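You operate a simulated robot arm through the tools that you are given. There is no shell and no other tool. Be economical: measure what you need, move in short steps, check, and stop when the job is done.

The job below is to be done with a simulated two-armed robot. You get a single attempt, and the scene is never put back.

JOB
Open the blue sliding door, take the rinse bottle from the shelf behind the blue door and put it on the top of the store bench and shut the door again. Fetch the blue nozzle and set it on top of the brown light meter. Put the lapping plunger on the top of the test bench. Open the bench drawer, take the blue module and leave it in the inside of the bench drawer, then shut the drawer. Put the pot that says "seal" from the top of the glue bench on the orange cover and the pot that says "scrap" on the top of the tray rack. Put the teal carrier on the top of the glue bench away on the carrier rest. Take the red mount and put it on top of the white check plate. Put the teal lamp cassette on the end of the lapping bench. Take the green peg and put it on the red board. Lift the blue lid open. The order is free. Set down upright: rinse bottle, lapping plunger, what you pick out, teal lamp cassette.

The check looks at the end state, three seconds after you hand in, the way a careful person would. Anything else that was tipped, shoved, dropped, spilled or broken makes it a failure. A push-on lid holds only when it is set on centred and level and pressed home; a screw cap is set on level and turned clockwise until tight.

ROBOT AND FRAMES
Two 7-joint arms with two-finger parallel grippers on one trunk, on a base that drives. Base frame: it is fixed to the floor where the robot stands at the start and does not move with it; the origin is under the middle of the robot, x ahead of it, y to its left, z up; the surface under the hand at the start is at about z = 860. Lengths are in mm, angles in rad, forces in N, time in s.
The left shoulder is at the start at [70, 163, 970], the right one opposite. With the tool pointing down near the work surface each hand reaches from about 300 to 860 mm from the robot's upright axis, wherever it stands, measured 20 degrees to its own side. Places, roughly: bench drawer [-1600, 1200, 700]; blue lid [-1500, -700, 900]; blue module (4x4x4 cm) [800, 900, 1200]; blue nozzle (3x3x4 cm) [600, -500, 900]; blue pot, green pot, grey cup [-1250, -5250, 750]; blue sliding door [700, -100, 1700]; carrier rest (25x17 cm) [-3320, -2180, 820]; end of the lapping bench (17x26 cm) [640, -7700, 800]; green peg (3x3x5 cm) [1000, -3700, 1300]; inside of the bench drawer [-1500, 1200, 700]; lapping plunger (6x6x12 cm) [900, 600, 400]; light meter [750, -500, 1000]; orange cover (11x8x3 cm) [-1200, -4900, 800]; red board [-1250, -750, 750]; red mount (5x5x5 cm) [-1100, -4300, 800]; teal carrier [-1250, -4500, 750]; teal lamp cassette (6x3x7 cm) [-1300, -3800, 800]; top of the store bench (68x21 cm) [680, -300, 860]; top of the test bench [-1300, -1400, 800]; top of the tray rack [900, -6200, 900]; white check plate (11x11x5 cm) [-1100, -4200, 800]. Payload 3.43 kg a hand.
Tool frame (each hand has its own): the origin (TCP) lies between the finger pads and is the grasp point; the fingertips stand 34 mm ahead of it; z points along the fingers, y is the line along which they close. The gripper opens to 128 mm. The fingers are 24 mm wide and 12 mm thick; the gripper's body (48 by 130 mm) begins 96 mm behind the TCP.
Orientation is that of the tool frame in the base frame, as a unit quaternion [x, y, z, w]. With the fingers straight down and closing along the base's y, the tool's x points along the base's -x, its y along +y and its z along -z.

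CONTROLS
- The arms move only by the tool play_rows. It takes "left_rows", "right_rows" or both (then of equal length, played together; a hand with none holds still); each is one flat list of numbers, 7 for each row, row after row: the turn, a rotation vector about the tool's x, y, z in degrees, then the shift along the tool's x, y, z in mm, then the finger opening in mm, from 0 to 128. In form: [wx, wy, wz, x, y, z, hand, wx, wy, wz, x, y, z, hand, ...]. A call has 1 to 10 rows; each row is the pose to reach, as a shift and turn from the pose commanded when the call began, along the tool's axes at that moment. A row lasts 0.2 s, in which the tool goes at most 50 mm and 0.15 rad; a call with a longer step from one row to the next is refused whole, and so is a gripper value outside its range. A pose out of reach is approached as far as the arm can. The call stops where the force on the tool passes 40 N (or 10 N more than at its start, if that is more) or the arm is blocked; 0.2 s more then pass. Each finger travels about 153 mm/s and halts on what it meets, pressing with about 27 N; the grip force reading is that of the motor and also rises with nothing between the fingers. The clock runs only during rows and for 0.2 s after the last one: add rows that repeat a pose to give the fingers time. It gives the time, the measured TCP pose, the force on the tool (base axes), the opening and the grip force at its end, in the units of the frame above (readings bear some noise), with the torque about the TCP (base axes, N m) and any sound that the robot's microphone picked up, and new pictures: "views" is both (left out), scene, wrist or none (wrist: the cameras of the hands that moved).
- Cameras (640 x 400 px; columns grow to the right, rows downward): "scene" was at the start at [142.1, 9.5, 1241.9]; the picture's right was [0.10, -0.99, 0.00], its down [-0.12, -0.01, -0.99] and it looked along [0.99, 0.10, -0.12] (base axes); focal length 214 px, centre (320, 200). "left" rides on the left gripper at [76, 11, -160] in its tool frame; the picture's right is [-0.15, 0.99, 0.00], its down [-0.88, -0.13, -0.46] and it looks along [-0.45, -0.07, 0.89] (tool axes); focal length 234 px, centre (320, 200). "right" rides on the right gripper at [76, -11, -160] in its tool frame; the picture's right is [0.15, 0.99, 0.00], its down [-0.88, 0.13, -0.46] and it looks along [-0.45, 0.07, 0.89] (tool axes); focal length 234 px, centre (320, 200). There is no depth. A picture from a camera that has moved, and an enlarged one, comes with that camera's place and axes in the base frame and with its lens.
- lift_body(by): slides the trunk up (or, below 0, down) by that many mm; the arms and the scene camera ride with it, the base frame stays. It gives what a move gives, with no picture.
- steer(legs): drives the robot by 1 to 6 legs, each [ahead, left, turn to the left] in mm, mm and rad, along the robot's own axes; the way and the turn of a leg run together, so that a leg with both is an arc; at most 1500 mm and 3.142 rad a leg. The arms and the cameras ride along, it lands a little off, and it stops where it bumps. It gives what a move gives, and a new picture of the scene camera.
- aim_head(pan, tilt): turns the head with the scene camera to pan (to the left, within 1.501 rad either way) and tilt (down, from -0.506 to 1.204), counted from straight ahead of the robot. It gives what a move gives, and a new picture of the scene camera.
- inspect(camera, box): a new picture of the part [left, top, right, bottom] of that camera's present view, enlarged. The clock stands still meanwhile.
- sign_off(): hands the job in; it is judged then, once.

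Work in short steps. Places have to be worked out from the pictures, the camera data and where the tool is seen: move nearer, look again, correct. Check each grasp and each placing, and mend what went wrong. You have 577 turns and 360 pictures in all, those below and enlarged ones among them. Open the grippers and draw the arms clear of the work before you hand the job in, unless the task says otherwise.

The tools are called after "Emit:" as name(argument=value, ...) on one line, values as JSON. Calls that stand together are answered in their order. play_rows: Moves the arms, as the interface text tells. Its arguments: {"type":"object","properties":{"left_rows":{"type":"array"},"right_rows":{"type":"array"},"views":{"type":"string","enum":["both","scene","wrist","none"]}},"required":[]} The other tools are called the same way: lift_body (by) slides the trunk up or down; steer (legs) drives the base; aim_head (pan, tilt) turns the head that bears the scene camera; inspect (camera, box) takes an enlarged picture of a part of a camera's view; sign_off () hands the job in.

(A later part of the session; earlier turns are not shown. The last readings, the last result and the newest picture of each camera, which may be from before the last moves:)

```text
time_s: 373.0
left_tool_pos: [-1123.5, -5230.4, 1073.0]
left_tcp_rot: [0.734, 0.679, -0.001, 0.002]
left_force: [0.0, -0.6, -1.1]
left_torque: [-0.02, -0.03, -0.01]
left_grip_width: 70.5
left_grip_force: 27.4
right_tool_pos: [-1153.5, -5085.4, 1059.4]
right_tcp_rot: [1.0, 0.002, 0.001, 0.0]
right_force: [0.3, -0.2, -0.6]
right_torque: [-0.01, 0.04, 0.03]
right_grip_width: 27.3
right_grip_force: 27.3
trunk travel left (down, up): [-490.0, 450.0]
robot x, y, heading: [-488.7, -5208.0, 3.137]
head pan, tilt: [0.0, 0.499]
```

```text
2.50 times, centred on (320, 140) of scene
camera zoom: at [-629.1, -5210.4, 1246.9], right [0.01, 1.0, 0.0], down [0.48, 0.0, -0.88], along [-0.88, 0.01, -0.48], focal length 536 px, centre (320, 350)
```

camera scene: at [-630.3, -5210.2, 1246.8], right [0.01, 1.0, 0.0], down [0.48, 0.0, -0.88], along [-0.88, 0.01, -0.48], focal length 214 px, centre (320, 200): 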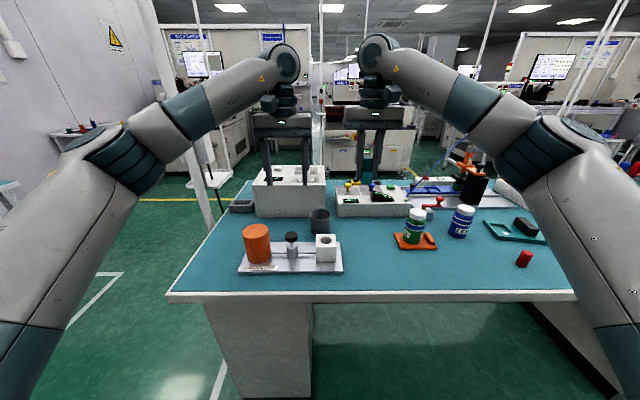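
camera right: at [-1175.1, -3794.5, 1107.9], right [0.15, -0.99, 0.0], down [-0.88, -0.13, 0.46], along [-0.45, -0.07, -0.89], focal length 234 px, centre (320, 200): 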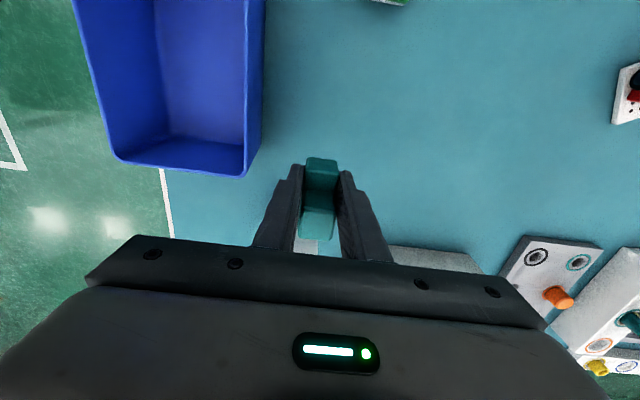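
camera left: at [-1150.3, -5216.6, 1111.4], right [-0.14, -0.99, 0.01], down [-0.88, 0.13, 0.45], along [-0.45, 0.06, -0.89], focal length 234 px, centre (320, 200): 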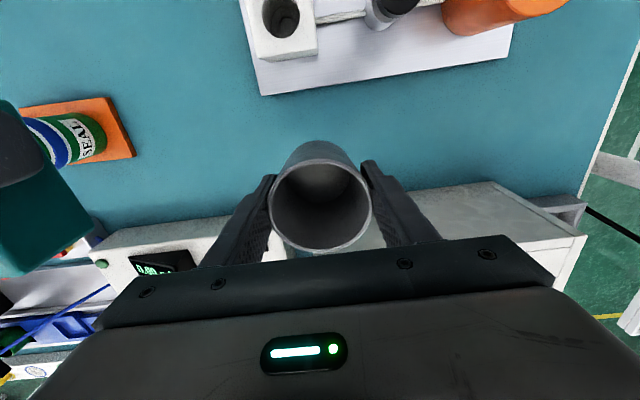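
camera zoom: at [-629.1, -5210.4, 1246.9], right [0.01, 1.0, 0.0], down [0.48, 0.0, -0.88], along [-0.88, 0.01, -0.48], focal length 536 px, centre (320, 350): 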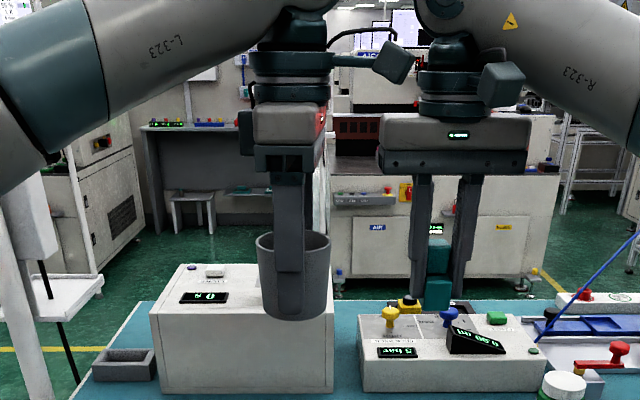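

Nothing on that side either. Rotate the other way to view the remaining sector.

Emit:
play_rows(left_rows=[0, 0, 8.5, 0, 0, 0, 55, 0, 0, 17, 0, 0, 0, 55, 0, 0, 25.5, 0, 0, 0, 55, 0, 0, 34, 0, 0, 0, 55, 0, 0, 42.5, 0, 0, 0, 55, 0, 0, 51, 0, 0, 0, 55, 0, 0, 59.5, 0, 0, 0, 55, 0, 0, 68, 0, 0, 0, 55, 0, 0, 76.5, 0, 0, 0, 55, 0, 0, 85, 0, 0, 0, 55], views="none")

Emit:
play_rows(left_rows=[0, 0, 8.5, 0, 0, 0, 55, 0, 0, 17, 0, 0, 0, 55, 0, 0, 25.5, 0, 0, 0, 55, 0, 0, 34, 0, 0, 0, 55, 0, 0, 42.5, 0, 0, 0, 55, 0, 0, 51, 0, 0, 0, 55, 0, 0, 59.5, 0, 0, 0, 55, 0, 0, 68, 0, 0, 0, 55], views="none")

Emit:
inspect(camera="scene", box=[200, 60, 420, 220])

```text
time_s: 375.2
left_tool_pos: [-1125.1, -5231.0, 1072.3]
left_tcp_rot: [1.0, 0.003, 0.001, 0.002]
left_force: [0.3, -0.4, -0.8]
left_torque: [0.01, -0.02, 0.01]
left_grip_width: 70.7
left_grip_force: 27.1
right_tool_pos: [-1152.9, -5084.3, 1058.6]
right_tcp_rot: [1.0, 0.001, 0.0, -0.001]
right_force: [-0.1, 0.1, -1.1]
right_torque: [0.05, -0.02, -0.01]
right_grip_width: 27.3
right_grip_force: 27.1
trunk travel left (down, up): [-490.0, 450.0]
robot x, y, heading: [-488.0, -5207.5, 3.131]
head pan, tilt: [0.0, 0.499]
```

```text
time_s: 377.0
left_tool_pos: [-1073.1, -5223.3, 1055.6]
left_tcp_rot: [0.832, -0.554, 0.0, 0.002]
left_force: [-0.4, -1.1, -0.9]
left_torque: [0.01, 0.02, 0.01]
left_grip_width: 70.9
left_grip_force: 26.8
left hand out of reach, approached as far as the arm can: row 7, 8
right_tool_pos: [-1153.0, -5085.4, 1060.4]
right_tcp_rot: [1.0, 0.002, -0.001, -0.001]
right_force: [0.1, 0.0, -2.3]
right_torque: [-0.02, -0.03, -0.01]
right_grip_width: 27.1
right_grip_force: 27.3
trunk travel left (down, up): [-490.0, 450.0]
robot x, y, heading: [-486.3, -5210.7, 3.133]
head pan, tilt: [0.0, 0.499]
```

```text
2.50 times, centred on (310, 140) of scene
camera zoom: at [-629.1, -5210.3, 1247.0], right [0.01, 1.0, 0.0], down [0.48, 0.0, -0.88], along [-0.88, 0.01, -0.48], focal length 536 px, centre (345, 350)
```

zoom: 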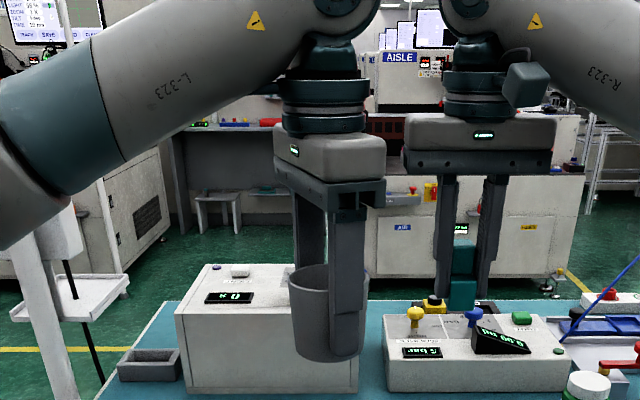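

No label anywhere on the cup: it is just a cup, not the "scrap" pot. Rotate back and return it exactly where it was.

Emit:
play_rows(left_rows=[0, 0, -8.4, 0, 0, 0, 55, 0, 0, -16.8, 0, 0, 0, 55, 0, 0, -25.2, 0, 0, 0, 55, 0, 0, -33.6, 0, 0, 0, 55, 0, 0, -42, 0, 0, 0, 55, 0, 0, -50.4, 0, 0, 0, 55, 0, 0, -58.8, 0, 0, 0, 55, 0, 0, -67.3, 0, 0, 0, 55], views="none")

```text
time_s: 378.8
left_tool_pos: [-1074.1, -5222.9, 1055.3]
left_tcp_rot: [1.0, -0.001, 0.001, 0.002]
left_force: [0.9, 0.3, -0.3]
left_torque: [0.02, 0.02, 0.01]
left_grip_width: 70.9
left_grip_force: 27.0
right_tool_pos: [-1154.0, -5085.3, 1058.0]
right_tcp_rot: [1.0, 0.002, 0.0, -0.001]
right_force: [0.4, -0.5, -0.5]
right_torque: [-0.01, -0.01, 0.0]
right_grip_width: 27.1
right_grip_force: 27.1
trunk travel left (down, up): [-490.0, 450.0]
robot x, y, heading: [-489.4, -5211.9, 3.133]
head pan, tilt: [0.0, 0.499]
```

Emit:
play_rows(left_rows=[0, 0, 0, -40, -5, 0, 55, 0, 0, 0, -80, -9, 0, 55, 0, 0, 0, -120, -14, 20, 55, 0, 0, 0, -152, -17, 55, 55, 0, 0, 0, -152, -17, 100, 55, 0, 0, 0, -152, -17, 145, 55, 0, 0, 0, -152, -17, 185, 55, 0, 0, 0, -152, -17, 200, 55, 0, 0, 0, -152, -17, 204, 55, 0, 0, 0, -152, -17, 207, 55], views="wrist")

```text
time_s: 381.0
left_tool_pos: [-1226.6, -5207.0, 848.1]
left_tcp_rot: [1.0, -0.004, 0.0, 0.003]
left_force: [-0.7, 0.3, 1.1]
left_torque: [-0.06, 0.06, -0.02]
left_grip_width: 70.6
left_grip_force: 26.8
right_tool_pos: [-1153.8, -5084.6, 1058.9]
right_tcp_rot: [1.0, 0.002, 0.0, -0.001]
right_force: [-0.1, -0.2, -1.1]
right_torque: [0.02, -0.01, 0.0]
right_grip_width: 27.3
right_grip_force: 27.2
trunk travel left (down, up): [-490.0, 450.0]
robot x, y, heading: [-492.5, -5210.8, 3.134]
head pan, tilt: [0.0, 0.499]
camera left: at [-1151.6, -5219.8, 1006.9], right [-0.15, -0.99, 0.0], down [-0.88, 0.14, 0.45], along [-0.45, 0.06, -0.89], focal length 234 px, centre (320, 200)
```

left: 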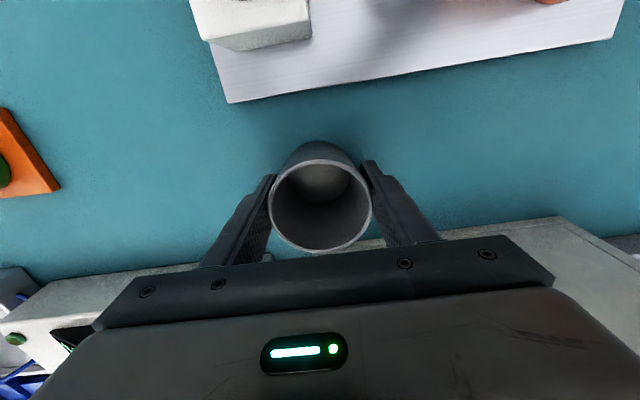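

Just touching down. Release and rise.

Emit:
play_rows(left_rows=[0, 0, 0, 0, 0, 1, 72, 0, 0, 0, 0, 0, 1, 90, 0, 0, 0, 0, 0, 1, 104, 0, 0, 0, 0, 0, -30, 104, 0, 0, 0, 0, 0, -75, 104, 0, 0, 0, 0, 0, -120, 104, 0, 0, 0, 0, 0, -160, 100, 0, 0, 0, 30, 0, -200, 90], views="wrist")

```text
time_s: 382.8
left_tool_pos: [-1198.0, -5210.0, 1047.2]
left_tcp_rot: [1.0, 0.002, 0.0, 0.003]
left_force: [-28.1, 1.2, -8.9]
left_torque: [-0.68, -2.95, 1.88]
left_grip_width: 90.1
left_grip_force: 0.1
right_tool_pos: [-1150.5, -5087.7, 1061.2]
right_tcp_rot: [1.0, 0.006, 0.0, -0.001]
right_force: [28.2, -0.4, 8.1]
right_torque: [-0.44, 2.98, 1.57]
right_grip_width: 27.4
right_grip_force: 27.2
trunk travel left (down, up): [-490.0, 450.0]
robot x, y, heading: [-487.5, -5213.2, 3.134]
head pan, tilt: [0.0, 0.499]
camera left: at [-1122.3, -5221.3, 1205.8], right [-0.14, -0.99, 0.0], down [-0.88, 0.13, 0.46], along [-0.45, 0.06, -0.89], focal length 234 px, centre (320, 200)
```

left: 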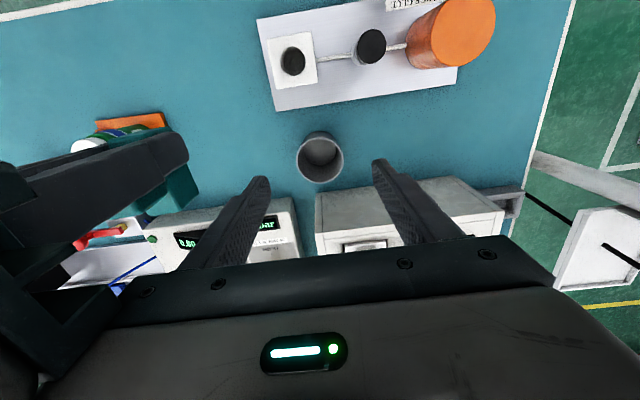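

The cup is back. The two hands touch each other; move the left hand away to the left.

Emit:
play_rows(left_rows=[0, 0, 0, -25, 15, 0, 90, 0, 0, 0, -25, 60, 0, 90, 0, 0, 0, -20, 105, -20, 90, 0, 0, 0, 0, 150, -30, 90, 0, 0, 0, 30, 180, -40, 90], views="none")

Emit:
lift_body(by=250)

Emit:
aim_head(pan=0.0, tilt=0.7)

```text
refused: row 4 steps farther than a row can; nothing moved
```

```text
time_s: 383.1
left_tool_pos: [-1198.2, -5207.9, 1048.0]
left_tcp_rot: [1.0, 0.002, 0.0, 0.002]
left_force: [-3.1, -0.5, -0.3]
left_torque: [-0.07, -0.3, 0.19]
left_grip_width: 90.1
left_grip_force: 0.2
right_tool_pos: [-1152.3, -5086.0, 1063.2]
right_tcp_rot: [1.0, 0.007, 0.0, 0.0]
right_force: [3.4, -0.9, -1.0]
right_torque: [0.0, 0.32, 0.18]
right_grip_width: 27.4
right_grip_force: 27.2
trunk travel left (down, up): [-492.0, 448.0]
robot x, y, heading: [-487.7, -5213.1, 3.134]
head pan, tilt: [0.0, 0.499]
stopped: the force on the tool passed its limit at 43 N (the readings are from after the stop); the commanded pose is now the measured one
```

```text
time_s: 383.9
left_tool_pos: [-1199.4, -5208.4, 1048.2]
left_tcp_rot: [1.0, 0.003, 0.001, 0.002]
left_force: [-6.5, 1.2, 0.0]
left_torque: [0.0, -0.67, 0.37]
left_grip_width: 90.2
left_grip_force: 0.0
right_tool_pos: [-1152.8, -5086.8, 1062.9]
right_tcp_rot: [1.0, 0.007, 0.0, 0.0]
right_force: [6.2, -0.6, -1.1]
right_torque: [0.05, 0.55, 0.33]
right_grip_width: 27.2
right_grip_force: 27.1
trunk travel left (down, up): [-492.0, 448.0]
robot x, y, heading: [-485.8, -5211.1, 3.133]
head pan, tilt: [0.0, 0.7]
camera scene: at [-623.5, -5210.2, 1231.3], right [0.01, 1.0, 0.0], down [0.64, 0.0, -0.77], along [-0.77, 0.01, -0.64], focal length 214 px, centre (320, 200)
```

scene: 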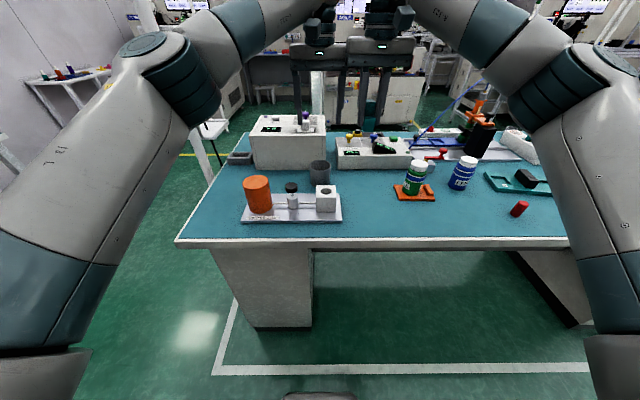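

Separate the hands with shorter steps, then raise the trunk to scan the bench.

Emit:
play_rows(left_rows=[0, 0, 0, -25, 15, 0, 90, 0, 0, 0, -25, 55, 0, 90, 0, 0, 0, -20, 95, -10, 90, 0, 0, 0, 0, 130, -20, 90, 0, 0, 0, 20, 165, -30, 90], views="none")

Emit:
lift_body(by=300)

Emit:
aim_head(pan=0.0, tilt=0.75)

Emit:
inspect(camera="scene", box=[160, 100, 480, 300])

```text
time_s: 385.1
left_tool_pos: [-1177.8, -5374.9, 1079.3]
left_tcp_rot: [1.0, 0.002, 0.0, 0.002]
left_force: [0.8, -0.4, 0.1]
left_torque: [0.04, -0.01, -0.02]
left_grip_width: 90.1
left_grip_force: 0.0
right_tool_pos: [-1151.2, -5087.8, 1063.1]
right_tcp_rot: [1.0, 0.007, -0.001, -0.001]
right_force: [0.0, 0.0, -0.5]
right_torque: [-0.02, -0.01, -0.02]
right_grip_width: 27.3
right_grip_force: 26.7
trunk travel left (down, up): [-492.0, 448.0]
robot x, y, heading: [-484.6, -5212.8, 3.137]
head pan, tilt: [0.0, 0.7]
```

```text
time_s: 388.1
left_tool_pos: [-1176.7, -5374.2, 1378.9]
left_tcp_rot: [1.0, 0.002, 0.001, 0.002]
left_force: [0.5, 0.4, 0.2]
left_torque: [0.01, 0.0, 0.04]
left_grip_width: 90.3
left_grip_force: 0.0
right_tool_pos: [-1153.9, -5086.7, 1362.4]
right_tcp_rot: [1.0, 0.008, 0.0, 0.0]
right_force: [0.2, 0.1, -0.7]
right_torque: [0.03, -0.03, 0.03]
right_grip_width: 27.4
right_grip_force: 26.9
trunk travel left (down, up): [-792.0, 148.0]
robot x, y, heading: [-484.2, -5211.7, 3.135]
head pan, tilt: [0.0, 0.7]
```

```text
time_s: 388.7
left_tool_pos: [-1176.3, -5374.4, 1378.5]
left_tcp_rot: [1.0, 0.002, 0.001, 0.002]
left_force: [0.5, -0.2, -0.5]
left_torque: [0.05, 0.01, 0.01]
left_grip_width: 90.0
left_grip_force: 0.1
right_tool_pos: [-1152.5, -5087.2, 1362.6]
right_tcp_rot: [1.0, 0.006, 0.0, 0.0]
right_force: [-0.6, 0.7, -0.7]
right_torque: [0.0, -0.02, 0.01]
right_grip_width: 27.4
right_grip_force: 27.1
trunk travel left (down, up): [-792.0, 148.0]
robot x, y, heading: [-490.7, -5210.4, 3.134]
head pan, tilt: [0.0, 0.75]
camera scene: at [-621.6, -5210.3, 1527.1], right [0.01, 1.0, 0.0], down [0.68, 0.0, -0.73], along [-0.73, 0.01, -0.68], focal length 214 px, centre (320, 200)
```

scene: 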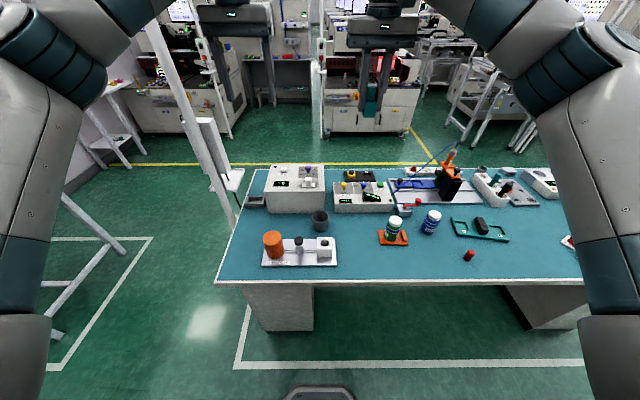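

```text
2.00 times, centred on (320, 200) of scene
camera zoom: at [-621.6, -5210.3, 1527.1], right [0.01, 1.0, 0.0], down [0.68, 0.0, -0.73], along [-0.73, 0.01, -0.68], focal length 429 px, centre (320, 200)
```

zoom: 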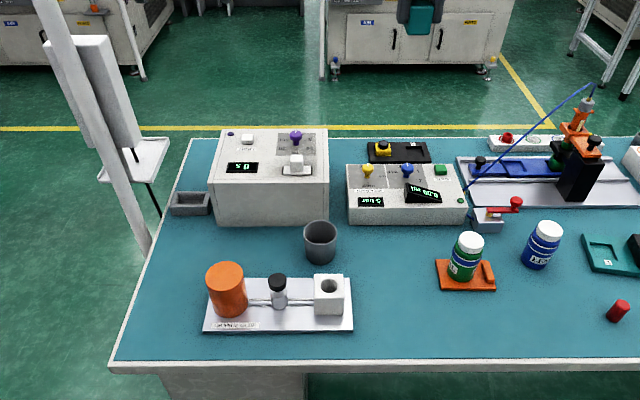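

No other pot exists here; machine texts face the far side, so the cup's label probably faces −x exactly (the small unseen sector). By elimination the cup is the "scrap" pot; I'll re-grasp it and verify later.

Emit:
lift_body(by=-300)

Emit:
play_rows(left_rows=[0, 0, 0, -5, -34, 20, 104, 0, 0, 0, -15, -68, 40, 104, 0, 0, 0, -25, -102, 60, 104, 0, 0, 0, -35, -136, 80, 104, 0, 0, 0, -48, -167, 100, 104, 0, 0, 0, -48, -167, 140, 104], right_rows=[0, 0, 0, 15, -40, -10, 15, 0, 0, 0, 30, -80, -20, 15, 0, 0, 0, 45, -120, -30, 15, 0, 0, 0, 60, -160, -40, 15, 0, 0, 0, 75, -200, -50, 15, 0, 0, 0, 75, -200, -50, 15], views="wrist")

```text
time_s: 391.7
left_tool_pos: [-1175.8, -5373.9, 1078.6]
left_tcp_rot: [1.0, 0.002, 0.001, 0.003]
left_force: [-0.5, 0.2, 0.9]
left_torque: [-0.02, -0.03, -0.01]
left_grip_width: 90.0
left_grip_force: 0.1
right_tool_pos: [-1152.5, -5087.3, 1063.5]
right_tcp_rot: [1.0, 0.007, 0.001, 0.0]
right_force: [-0.1, 0.1, -1.4]
right_torque: [0.01, -0.02, -0.02]
right_grip_width: 27.4
right_grip_force: 27.4
trunk travel left (down, up): [-492.0, 448.0]
robot x, y, heading: [-487.8, -5212.5, 3.13]
head pan, tilt: [0.0, 0.75]
```

```text
time_s: 393.1
left_tool_pos: [-1228.7, -5206.8, 936.5]
left_tcp_rot: [1.0, 0.003, 0.002, 0.003]
left_force: [0.1, -0.1, 0.1]
left_torque: [0.02, -0.04, 0.05]
left_grip_width: 103.8
left_grip_force: 0.0
right_tool_pos: [-1081.3, -4888.5, 1110.4]
right_tcp_rot: [1.0, 0.008, 0.001, 0.0]
right_force: [0.0, -0.1, -1.1]
right_torque: [0.05, -0.05, 0.0]
right_grip_width: 27.4
right_grip_force: 27.1
trunk travel left (down, up): [-492.0, 448.0]
robot x, y, heading: [-485.8, -5214.4, 3.139]
head pan, tilt: [0.0, 0.75]
camera right: at [-1004.7, -4876.7, 1268.6], right [0.16, -0.99, 0.0], down [-0.88, -0.14, 0.45], along [-0.45, -0.07, -0.89], focal length 234 px, centre (320, 200)
camera left: at [-1153.5, -5219.4, 1096.6], right [-0.14, -0.99, 0.0], down [-0.88, 0.13, 0.45], along [-0.45, 0.06, -0.89], focal length 234 px, centre (320, 200)
```

right: 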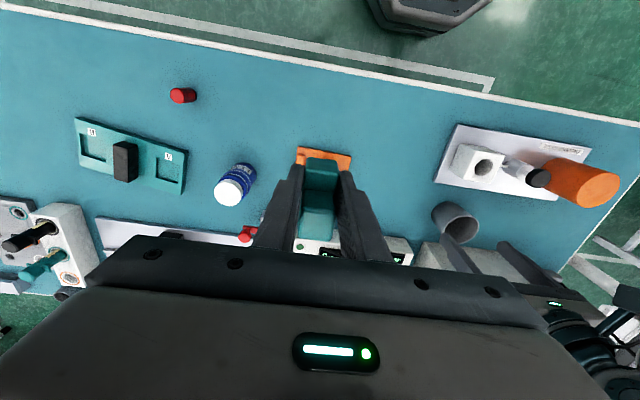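
left: 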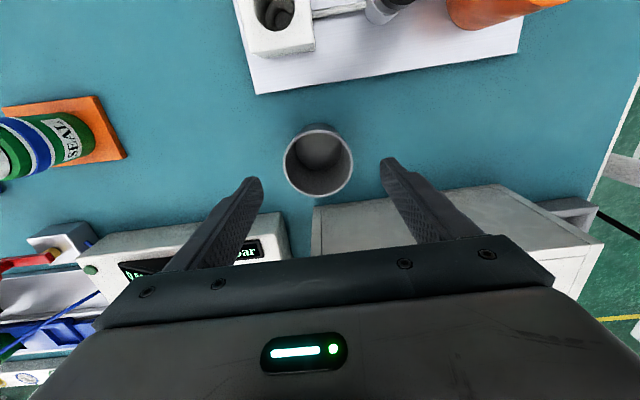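

Re-grasp the cup and lift.

Emit:
play_rows(left_rows=[0, 0, 0, 3, 1, 44, 104, 0, 0, 0, 3, 1, 86, 104, 0, 0, 0, 3, 1, 88, 85, 0, 0, 0, 3, 1, 88, 65, 0, 0, 0, 3, 1, 88, 55, 0, 0, 0, 3, 1, 88, 55, 0, 0, 0, 3, 1, 60, 55, 0, 0, 0, 3, 1, 15, 55, 0, 0, 0, 8, 10, -30, 55, 0, 0, 0, 30, 20, -70, 55], views="wrist")

```text
time_s: 395.3
left_tool_pos: [-1193.8, -5227.8, 1009.1]
left_tcp_rot: [1.0, 0.002, -0.001, 0.002]
left_force: [0.8, 0.0, 0.1]
left_torque: [0.01, 0.03, 0.0]
left_grip_width: 70.9
left_grip_force: 27.2
right_tool_pos: [-1077.1, -4886.7, 1112.1]
right_tcp_rot: [1.0, 0.007, -0.001, -0.001]
right_force: [-0.1, 0.0, -0.2]
right_torque: [0.02, -0.01, -0.03]
right_grip_width: 27.2
right_grip_force: 27.2
trunk travel left (down, up): [-492.0, 448.0]
robot x, y, heading: [-486.9, -5211.0, 3.138]
head pan, tilt: [0.0, 0.75]
camera left: at [-1118.8, -5239.0, 1168.0], right [-0.14, -0.99, 0.01], down [-0.88, 0.13, 0.46], along [-0.45, 0.06, -0.89], focal length 234 px, centre (320, 200)
```

left: 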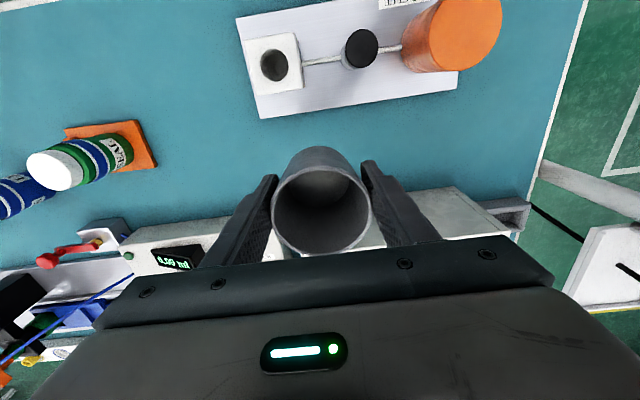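

Retract both hands toward the body, back away and turn to face −y.

Emit:
play_rows(left_rows=[0, 0, 0, 40, 0, -10, 55, 0, 0, 0, 80, 0, -20, 55, 0, 0, 0, 120, 0, -30, 55, 0, 0, 0, 160, 0, -40, 55, 0, 0, 0, 200, 0, -50, 55, 0, 0, 0, 240, 0, -60, 55], right_rows=[0, 0, 0, 25, 0, 0, 15, 0, 0, 0, 50, 0, 0, 15, 0, 0, 0, 75, 0, 0, 15, 0, 0, 0, 100, 0, 0, 15, 0, 0, 0, 125, 0, 0, 15, 0, 0, 0, 130, 0, 0, 15], views="none")

Emit:
steer(legs=[[-200, 0, 0], [0, 0, 1.57]])

Emit:
aim_head(pan=0.4, tilt=0.3)

```text
time_s: 396.7
left_tool_pos: [-954.7, -5224.8, 1069.8]
left_tcp_rot: [1.0, 0.002, 0.001, 0.003]
left_force: [0.8, -0.1, -1.2]
left_torque: [0.0, 0.05, 0.0]
left_grip_width: 70.7
left_grip_force: 26.9
right_tool_pos: [-948.4, -4884.5, 1112.5]
right_tcp_rot: [1.0, 0.007, 0.0, -0.001]
right_force: [0.6, -0.6, -1.8]
right_torque: [-0.02, 0.02, -0.03]
right_grip_width: 27.3
right_grip_force: 26.1
trunk travel left (down, up): [-492.0, 448.0]
robot x, y, heading: [-489.3, -5212.9, 3.136]
head pan, tilt: [0.0, 0.75]
```

```text
time_s: 402.2
left_tool_pos: [-262.4, -5679.5, 1069.0]
left_tcp_rot: [0.697, 0.717, 0.002, 0.001]
left_force: [-0.4, 0.0, 0.0]
left_torque: [0.0, -0.01, -0.01]
left_grip_width: 70.6
left_grip_force: 26.7
right_tool_pos: [-605.0, -5682.4, 1113.3]
right_tcp_rot: [0.694, 0.72, 0.001, 0.0]
right_force: [-0.2, 0.3, -1.3]
right_torque: [0.01, 0.03, 0.0]
right_grip_width: 27.3
right_grip_force: 27.5
trunk travel left (down, up): [-492.0, 448.0]
robot x, y, heading: [-288.9, -5212.8, -1.553]
head pan, tilt: [0.0, 0.75]
camera scene: at [-286.5, -5346.1, 1227.0], right [-1.0, -0.02, 0.0], down [-0.01, 0.68, -0.73], along [0.01, -0.73, -0.68], focal length 214 px, centre (320, 200)
```

scene: 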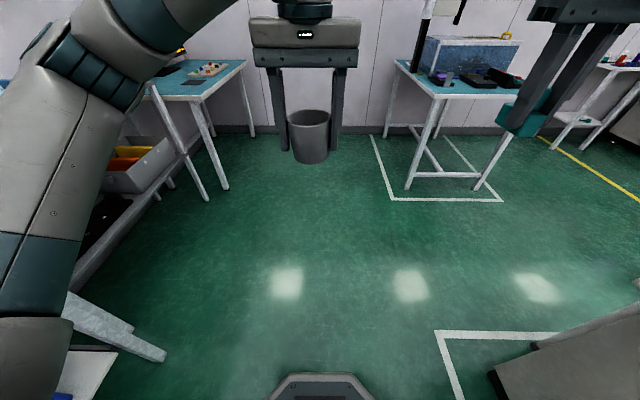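

```text
time_s: 403.1
left_tool_pos: [-263.1, -5680.8, 1069.8]
left_tcp_rot: [0.697, 0.717, 0.002, 0.002]
left_force: [-0.3, -0.7, -1.3]
left_torque: [-0.01, -0.01, 0.0]
left_grip_width: 70.4
left_grip_force: 26.6
right_tool_pos: [-604.5, -5681.9, 1112.4]
right_tcp_rot: [0.693, 0.721, 0.0, 0.0]
right_force: [-0.1, -0.9, -1.5]
right_torque: [0.04, 0.02, 0.01]
right_grip_width: 27.1
right_grip_force: 27.1
trunk travel left (down, up): [-492.0, 448.0]
robot x, y, heading: [-290.7, -5211.9, -1.559]
head pan, tilt: [0.4, 0.3]
camera scene: at [-250.3, -5348.6, 1267.3], right [-0.91, -0.4, 0.0], down [-0.12, 0.27, -0.95], along [0.39, -0.87, -0.3], focal length 214 px, centre (320, 200)
```

scene: 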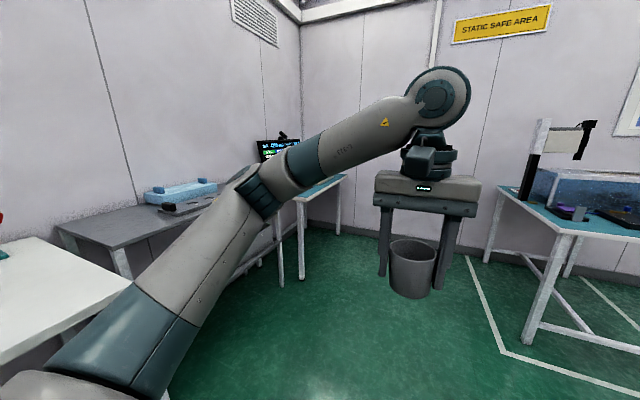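

The tray rack appears to be the grey-topped unit with trays on the left. Drive 850 ahead and turn left to face it.

Emit:
steer(legs=[[850, 0, 0], [0, 0, 1.565]])

Emit:
aim_head(pan=0.0, tilt=0.4)

```text
time_s: 411.4
left_tool_pos: [189.8, -6065.1, 1069.7]
left_tcp_rot: [0.003, 1.0, 0.003, -0.001]
left_force: [0.0, 0.9, -0.9]
left_torque: [-0.02, 0.02, 0.0]
left_grip_width: 70.7
left_grip_force: 27.4
right_tool_pos: [179.8, -6407.5, 1113.0]
right_tcp_rot: [-0.002, 1.0, -0.001, 0.0]
right_force: [0.1, 0.4, -0.8]
right_torque: [-0.02, 0.0, 0.0]
right_grip_width: 27.2
right_grip_force: 26.5
trunk travel left (down, up): [-492.0, 448.0]
robot x, y, heading: [-277.6, -6073.8, -0.016]
head pan, tilt: [0.4, 0.3]
camera scene: at [-141.6, -6041.4, 1267.4], right [0.37, -0.93, 0.0], down [-0.27, -0.11, -0.96], along [0.89, 0.36, -0.3], focal length 214 px, centre (320, 200)
```

scene: 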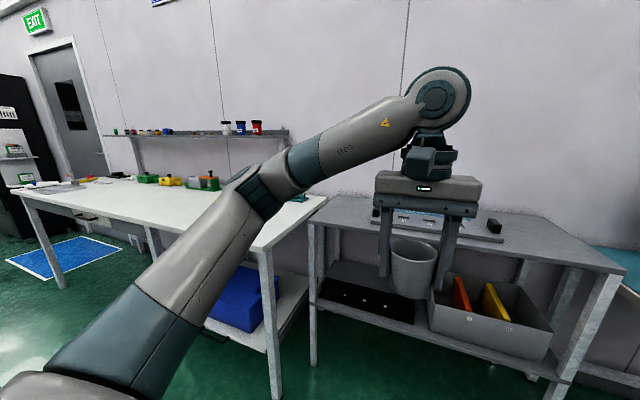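

```text
time_s: 412.3
left_tool_pos: [190.0, -6065.3, 1068.4]
left_tcp_rot: [0.002, 1.0, 0.002, -0.001]
left_force: [0.1, 0.3, -1.3]
left_torque: [-0.01, 0.02, 0.01]
left_grip_width: 70.6
left_grip_force: 26.8
right_tool_pos: [179.4, -6407.4, 1113.5]
right_tcp_rot: [-0.002, 1.0, 0.0, 0.0]
right_force: [-0.8, -0.9, -1.3]
right_torque: [0.02, 0.05, -0.03]
right_grip_width: 27.3
right_grip_force: 26.8
trunk travel left (down, up): [-492.0, 448.0]
robot x, y, heading: [-280.4, -6076.2, -0.017]
head pan, tilt: [0.0, 0.4]
camera scene: at [-135.7, -6077.9, 1258.2], right [-0.02, -1.0, 0.0], down [-0.39, 0.01, -0.92], along [0.92, -0.01, -0.39], focal length 214 px, centre (320, 200)
```

scene: 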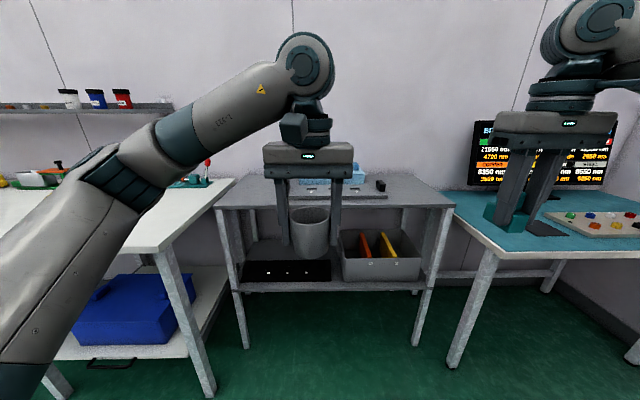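

The rack top (front edge x≈629, z≈900) has free room at its left. Drive 330 closer and look from above.

Emit:
steer(legs=[[330, 0, 0.017]])

Emit:
aim_head(pan=0.2, tilt=0.55)

Emit:
inspect(camera="left", box=[0, 0, 640, 400])

```text
time_s: 414.5
left_tool_pos: [517.8, -6057.6, 1067.8]
left_tcp_rot: [-0.007, 1.0, 0.003, -0.001]
left_force: [-0.4, 0.1, -1.0]
left_torque: [-0.01, -0.02, -0.02]
left_grip_width: 70.9
left_grip_force: 27.3
right_tool_pos: [513.6, -6400.3, 1112.0]
right_tcp_rot: [-0.011, 1.0, 0.0, 0.0]
right_force: [0.6, 0.0, -0.7]
right_torque: [0.0, 0.06, -0.04]
right_grip_width: 27.3
right_grip_force: 26.9
trunk travel left (down, up): [-492.0, 448.0]
robot x, y, heading: [44.9, -6079.7, 0.005]
head pan, tilt: [0.0, 0.4]
camera scene: at [193.0, -6077.4, 1258.1], right [0.0, -1.0, 0.0], down [-0.39, 0.0, -0.92], along [0.92, 0.0, -0.39], focal length 214 px, centre (320, 200)
```

scene: 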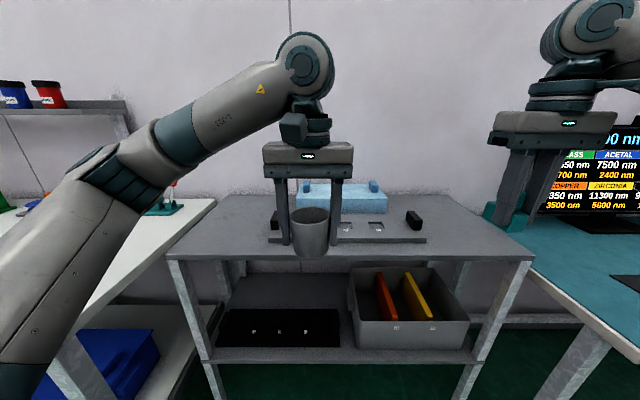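

```text
time_s: 415.2
left_tool_pos: [517.1, -6058.5, 1069.6]
left_tcp_rot: [-0.007, 1.0, 0.002, -0.001]
left_force: [0.6, -0.1, -0.2]
left_torque: [-0.02, 0.04, -0.02]
left_grip_width: 70.5
left_grip_force: 26.9
right_tool_pos: [514.0, -6400.3, 1112.5]
right_tcp_rot: [-0.012, 1.0, 0.0, 0.0]
right_force: [0.5, 0.6, -1.3]
right_torque: [0.0, -0.03, -0.04]
right_grip_width: 27.3
right_grip_force: 27.0
trunk travel left (down, up): [-492.0, 448.0]
robot x, y, heading: [48.8, -6078.0, 0.004]
head pan, tilt: [0.201, 0.55]
camera scene: at [187.5, -6059.6, 1244.5], right [0.2, -0.98, 0.0], down [-0.51, -0.11, -0.85], along [0.84, 0.17, -0.52], focal length 214 px, centre (320, 200)
```

scene: 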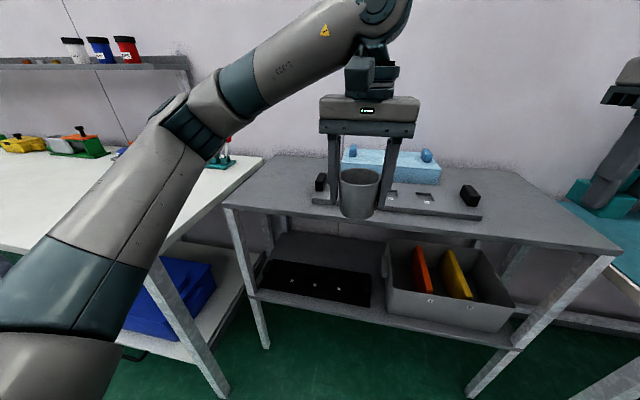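

```text
1.00 times, centred on (320, 200) of left (not enlarged: the box is as wide or as high as the picture)
camera zoom: at [440.7, -6051.0, 1228.1], right [0.13, 0.99, 0.01], down [0.88, -0.12, 0.45], along [0.45, -0.06, -0.89], focal length 234 px, centre (320, 200)
```

zoom: 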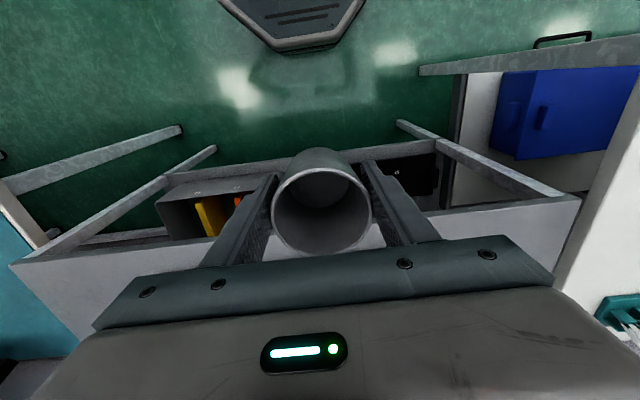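

Rack top z≈865; free spot at ≈(800, −5765). Drive 100 closer and move the cup there, staying above.

Emit:
steer(legs=[[100, 0, 0]])

Emit:
play_rows(left_rows=[0, 0, 0, -20, 33, 5, 55, 0, 0, 0, -40, 66, 10, 55, 0, 0, 0, -60, 99, 15, 55, 0, 0, 0, -80, 132, 20, 55, 0, 0, 0, -100, 165, 30, 55, 0, 0, 0, -120, 198, 40, 55, 0, 0, 0, -140, 231, 50, 55, 0, 0, 0, -160, 264, 70, 55, 0, 0, 0, -183, 293, 100, 55], views="both")

```text
time_s: 416.3
left_tool_pos: [615.5, -6058.3, 1070.6]
left_tcp_rot: [-0.007, 1.0, 0.002, -0.002]
left_force: [-0.1, 0.0, -0.5]
left_torque: [0.03, 0.01, 0.0]
left_grip_width: 70.8
left_grip_force: 27.0
right_tool_pos: [613.2, -6400.6, 1112.1]
right_tcp_rot: [-0.011, 1.0, 0.0, -0.001]
right_force: [0.7, 0.2, -2.3]
right_torque: [-0.01, 0.06, 0.0]
right_grip_width: 27.2
right_grip_force: 26.8
trunk travel left (down, up): [-492.0, 448.0]
robot x, y, heading: [146.3, -6077.3, 0.005]
head pan, tilt: [0.201, 0.55]
camera scene: at [287.1, -6059.2, 1244.4], right [0.2, -0.98, 0.0], down [-0.51, -0.11, -0.85], along [0.83, 0.17, -0.52], focal length 214 px, centre (320, 200)
```

scene: 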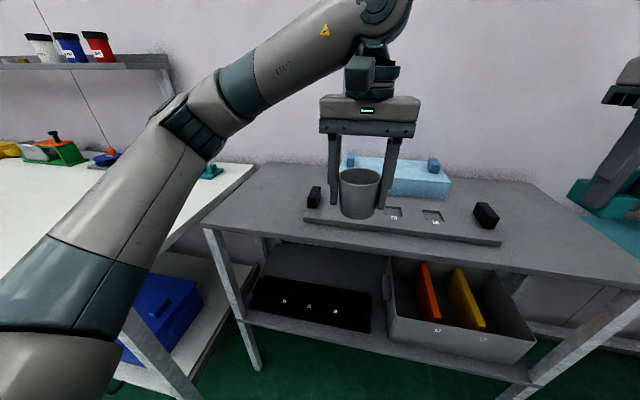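

```text
time_s: 418.3
left_tool_pos: [796.8, -5761.9, 970.3]
left_tcp_rot: [-0.007, 1.0, 0.002, -0.001]
left_force: [-0.1, 0.1, -0.5]
left_torque: [-0.03, 0.01, 0.04]
left_grip_width: 70.7
left_grip_force: 26.6
right_tool_pos: [614.4, -6398.6, 1111.8]
right_tcp_rot: [-0.011, 1.0, 0.0, 0.0]
right_force: [0.3, 0.6, -0.7]
right_torque: [-0.04, 0.05, -0.02]
right_grip_width: 27.5
right_grip_force: 27.4
trunk travel left (down, up): [-492.0, 448.0]
robot x, y, heading: [148.1, -6073.4, 0.005]
head pan, tilt: [0.201, 0.55]
camera scene: at [287.6, -6058.1, 1244.3], right [0.2, -0.98, 0.0], down [-0.51, -0.11, -0.85], along [0.83, 0.17, -0.52], focal length 214 px, centre (320, 200)
camera left: at [720.4, -5754.4, 1129.5], right [0.13, 0.99, 0.01], down [0.88, -0.12, 0.45], along [0.45, -0.06, -0.89], focal length 234 px, centre (320, 200)
```

scene: 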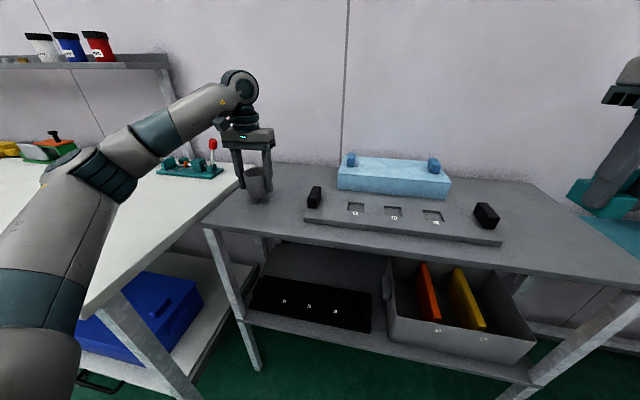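
left: 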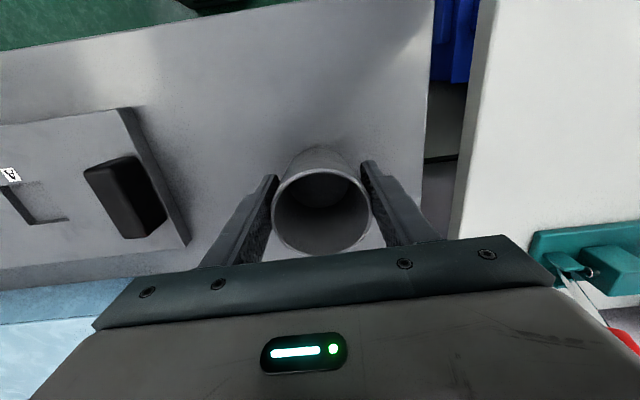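

Clear spot. Lower the cup to contact.

Emit:
play_rows(left_rows=[0, 0, 0, 0, 0, 25, 55, 0, 0, 0, 0, 0, 45, 55, 0, 0, 0, 0, 0, 50, 55, 0, 0, 0, 0, 0, 54, 55, 0, 0, 0, 0, 0, 57, 55], views="none")

Emit:
inspect(camera="scene", box=[200, 110, 320, 230])

```text
time_s: 419.0
left_tool_pos: [794.8, -5764.4, 935.5]
left_tcp_rot: [-0.007, 1.0, 0.0, 0.007]
left_force: [-6.0, 2.2, 19.2]
left_torque: [0.08, 0.46, 0.03]
left_grip_width: 69.4
left_grip_force: 26.8
right_tool_pos: [611.7, -6400.2, 1112.4]
right_tcp_rot: [-0.011, 1.0, 0.001, 0.001]
right_force: [0.6, -0.8, -1.2]
right_torque: [0.0, 0.07, -0.05]
right_grip_width: 27.2
right_grip_force: 27.1
trunk travel left (down, up): [-492.0, 448.0]
robot x, y, heading: [148.5, -6078.9, 0.002]
head pan, tilt: [0.201, 0.55]
stopped in row 3 (left hand): the force on the tool passed its limit at 45 N (the readings are from after the stop); the commanded pose is now the measured one
```

```text
3.33 times, centred on (260, 170) of scene
camera zoom: at [284.7, -6060.0, 1244.8], right [0.2, -0.98, 0.0], down [-0.51, -0.11, -0.85], along [0.84, 0.17, -0.52], focal length 715 px, centre (520, 300)
```

zoom: 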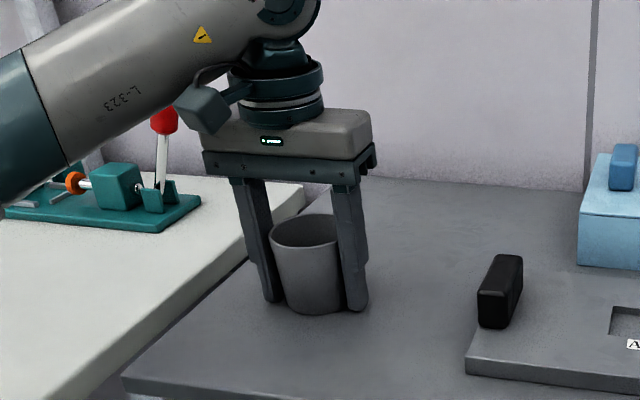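

Contact reached. Release and rise.

Emit:
play_rows(left_rows=[0, 0, 0, 0, 0, -2, 72, 0, 0, 0, 0, 0, -2, 90, 0, 0, 0, 0, 0, -2, 104, 0, 0, 0, 0, 0, -40, 104, 0, 0, 0, 0, 0, -85, 104, 0, 0, 0, 0, 0, -130, 104, 0, 0, 0, 30, -20, -160, 104, 0, 0, 0, 70, -40, -180, 100], views="wrist")

Emit:
inspect(camera="scene", box=[200, 110, 320, 230])

```text
time_s: 420.8
left_tool_pos: [724.0, -5804.8, 1109.7]
left_tcp_rot: [-0.008, 1.0, -0.001, 0.005]
left_force: [1.3, -0.1, -0.1]
left_torque: [-0.02, -0.01, 0.01]
left_grip_width: 100.0
left_grip_force: 0.0
right_tool_pos: [611.0, -6399.8, 1112.4]
right_tcp_rot: [-0.012, 1.0, 0.0, 0.001]
right_force: [0.0, -0.9, -1.4]
right_torque: [0.01, -0.02, 0.02]
right_grip_width: 27.2
right_grip_force: 26.7
trunk travel left (down, up): [-492.0, 448.0]
robot x, y, heading: [149.5, -6077.7, 0.007]
head pan, tilt: [0.201, 0.55]
camera left: at [645.0, -5797.5, 1268.2], right [0.13, 0.99, 0.0], down [0.88, -0.12, 0.46], along [0.46, -0.06, -0.89], focal length 234 px, centre (320, 200)
```

left: 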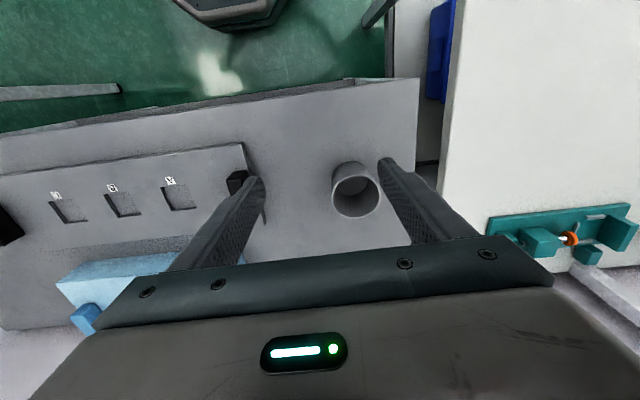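

```text
3.33 times, centred on (260, 170) of scene
camera zoom: at [285.2, -6059.4, 1244.6], right [0.2, -0.98, 0.0], down [-0.51, -0.11, -0.85], along [0.84, 0.17, -0.52], focal length 715 px, centre (520, 300)
```

zoom: 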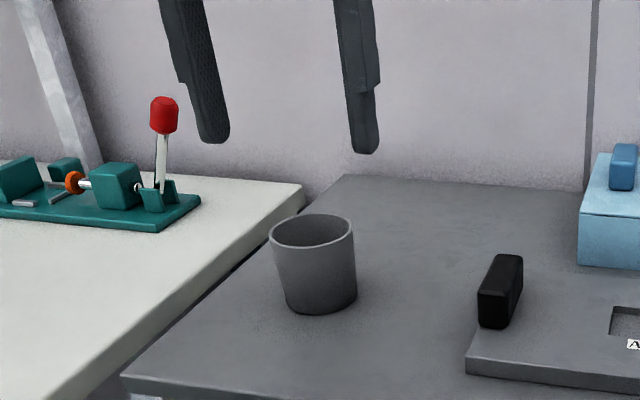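

Cup stands on the rack. To be sure about "scrap", read the labels on the pots on the wall shelf to the left.

Emit:
aim_head(pan=0.75, tilt=0.2)

Emit:
inspect(camera="scene", box=[220, 100, 380, 200])

```text
time_s: 421.8
left_tool_pos: [724.8, -5805.6, 1107.8]
left_tcp_rot: [-0.008, 1.0, 0.0, 0.005]
left_force: [-0.1, -0.5, 0.0]
left_torque: [-0.01, 0.01, 0.02]
left_grip_width: 99.8
left_grip_force: 0.1
right_tool_pos: [612.3, -6399.6, 1114.2]
right_tcp_rot: [-0.011, 1.0, 0.0, 0.0]
right_force: [-0.9, -0.2, -1.8]
right_torque: [-0.01, 0.02, 0.05]
right_grip_width: 27.3
right_grip_force: 26.8
trunk travel left (down, up): [-492.0, 448.0]
robot x, y, heading: [148.4, -6077.3, 0.005]
head pan, tilt: [0.75, 0.201]
camera scene: at [266.4, -6013.6, 1276.7], right [0.68, -0.73, 0.0], down [-0.15, -0.14, -0.98], along [0.72, 0.67, -0.2], focal length 214 px, centre (320, 200)
```

scene: 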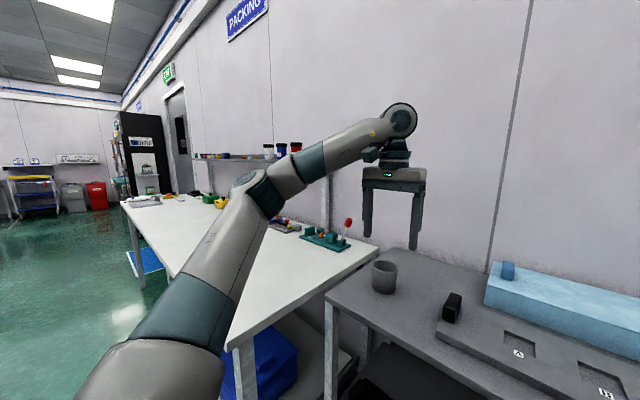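

```text
4.00 times, centred on (300, 150) of scene
camera zoom: at [266.4, -6013.6, 1276.7], right [0.68, -0.73, 0.0], down [-0.15, -0.14, -0.98], along [0.72, 0.67, -0.2], focal length 858 px, centre (400, 400)
```

zoom: 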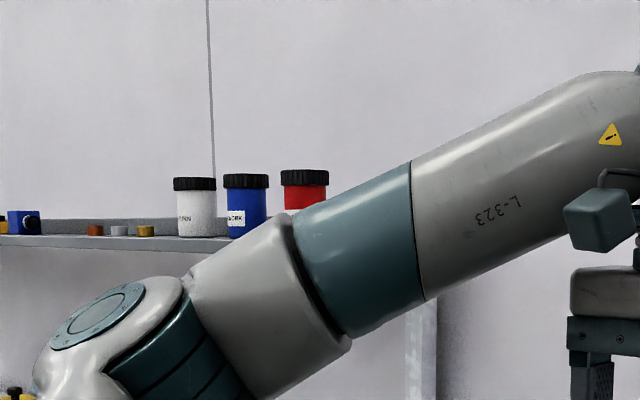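

The wall-shelf pots read "…RN" and "…ORK"; the red one may say SCRAP. Retract the left arm to see it.

Emit:
play_rows(left_rows=[0, 0, 0, 40, -20, 0, 100, 0, 0, 0, 80, -40, 0, 100, 0, 0, 0, 120, -60, 0, 100, 0, 0, 0, 160, -80, 0, 100, 0, 0, 0, 200, -100, 0, 100], views="none")

Emit:
inspect(camera="scene", box=[230, 120, 330, 182])

```text
time_s: 423.0
left_tool_pos: [526.1, -5909.3, 1106.4]
left_tcp_rot: [-0.008, 1.0, 0.001, 0.006]
left_force: [-0.3, -0.4, 0.2]
left_torque: [-0.01, -0.04, -0.02]
left_grip_width: 99.7
left_grip_force: 0.1
right_tool_pos: [614.3, -6401.1, 1112.3]
right_tcp_rot: [-0.012, 1.0, 0.001, 0.0]
right_force: [0.4, -0.2, -1.8]
right_torque: [0.03, 0.01, -0.01]
right_grip_width: 27.2
right_grip_force: 27.0
trunk travel left (down, up): [-492.0, 448.0]
robot x, y, heading: [149.4, -6075.7, 0.001]
head pan, tilt: [0.75, 0.201]
```

```text
6.40 times, centred on (280, 151) of scene
camera zoom: at [266.2, -6014.6, 1276.8], right [0.68, -0.73, 0.0], down [-0.15, -0.14, -0.98], along [0.71, 0.67, -0.2], focal length 1373 px, centre (576, 514)
```

zoom: 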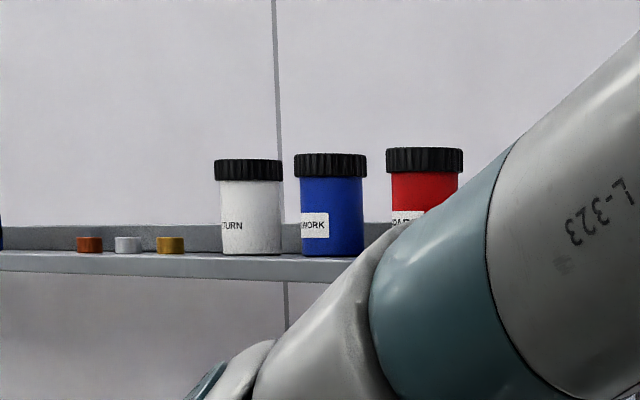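

The red pot reads "…RAP": that is the SCRAP pot, on the wall shelf. The grey cup was a decoy, so I'll take it back. First re-grasp the cup.

Emit:
play_rows(left_rows=[0, 0, 0, -40, 21, 0, 104, 0, 0, 0, -80, 42, 0, 104, 0, 0, 0, -120, 63, 0, 104, 0, 0, 0, -160, 84, 0, 104, 0, 0, 0, -200, 104, 0, 104, 0, 0, 0, -240, 125, 0, 104, 0, 0, 0, -270, 141, 10, 104, 0, 0, 0, -270, 141, 50, 104, 0, 0, 0, -270, 141, 90, 104], views="wrist")

```text
time_s: 425.0
left_tool_pos: [795.6, -5762.4, 1018.2]
left_tcp_rot: [-0.007, 1.0, 0.0, 0.005]
left_force: [-0.1, 0.6, 0.3]
left_torque: [-0.03, -0.02, -0.01]
left_grip_width: 103.7
left_grip_force: 0.0
right_tool_pos: [612.8, -6400.1, 1113.2]
right_tcp_rot: [-0.012, 1.0, 0.0, -0.001]
right_force: [-0.1, 0.1, -1.3]
right_torque: [-0.02, 0.02, 0.0]
right_grip_width: 27.1
right_grip_force: 27.1
trunk travel left (down, up): [-492.0, 448.0]
robot x, y, heading: [149.2, -6077.1, 0.004]
head pan, tilt: [0.75, 0.201]
camera left: at [717.4, -5754.2, 1176.5], right [0.13, 0.99, 0.0], down [0.88, -0.12, 0.46], along [0.46, -0.06, -0.89], focal length 234 px, centre (320, 200)
```

left: 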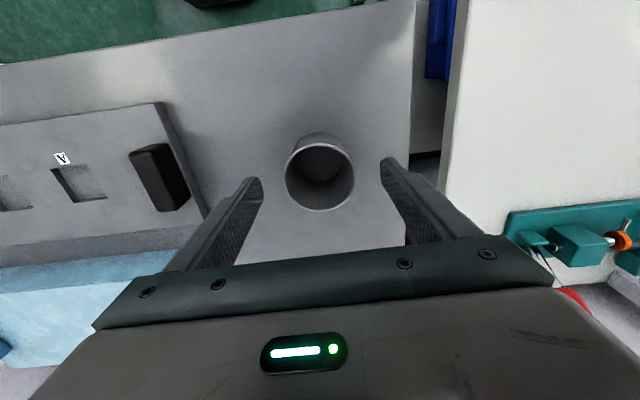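

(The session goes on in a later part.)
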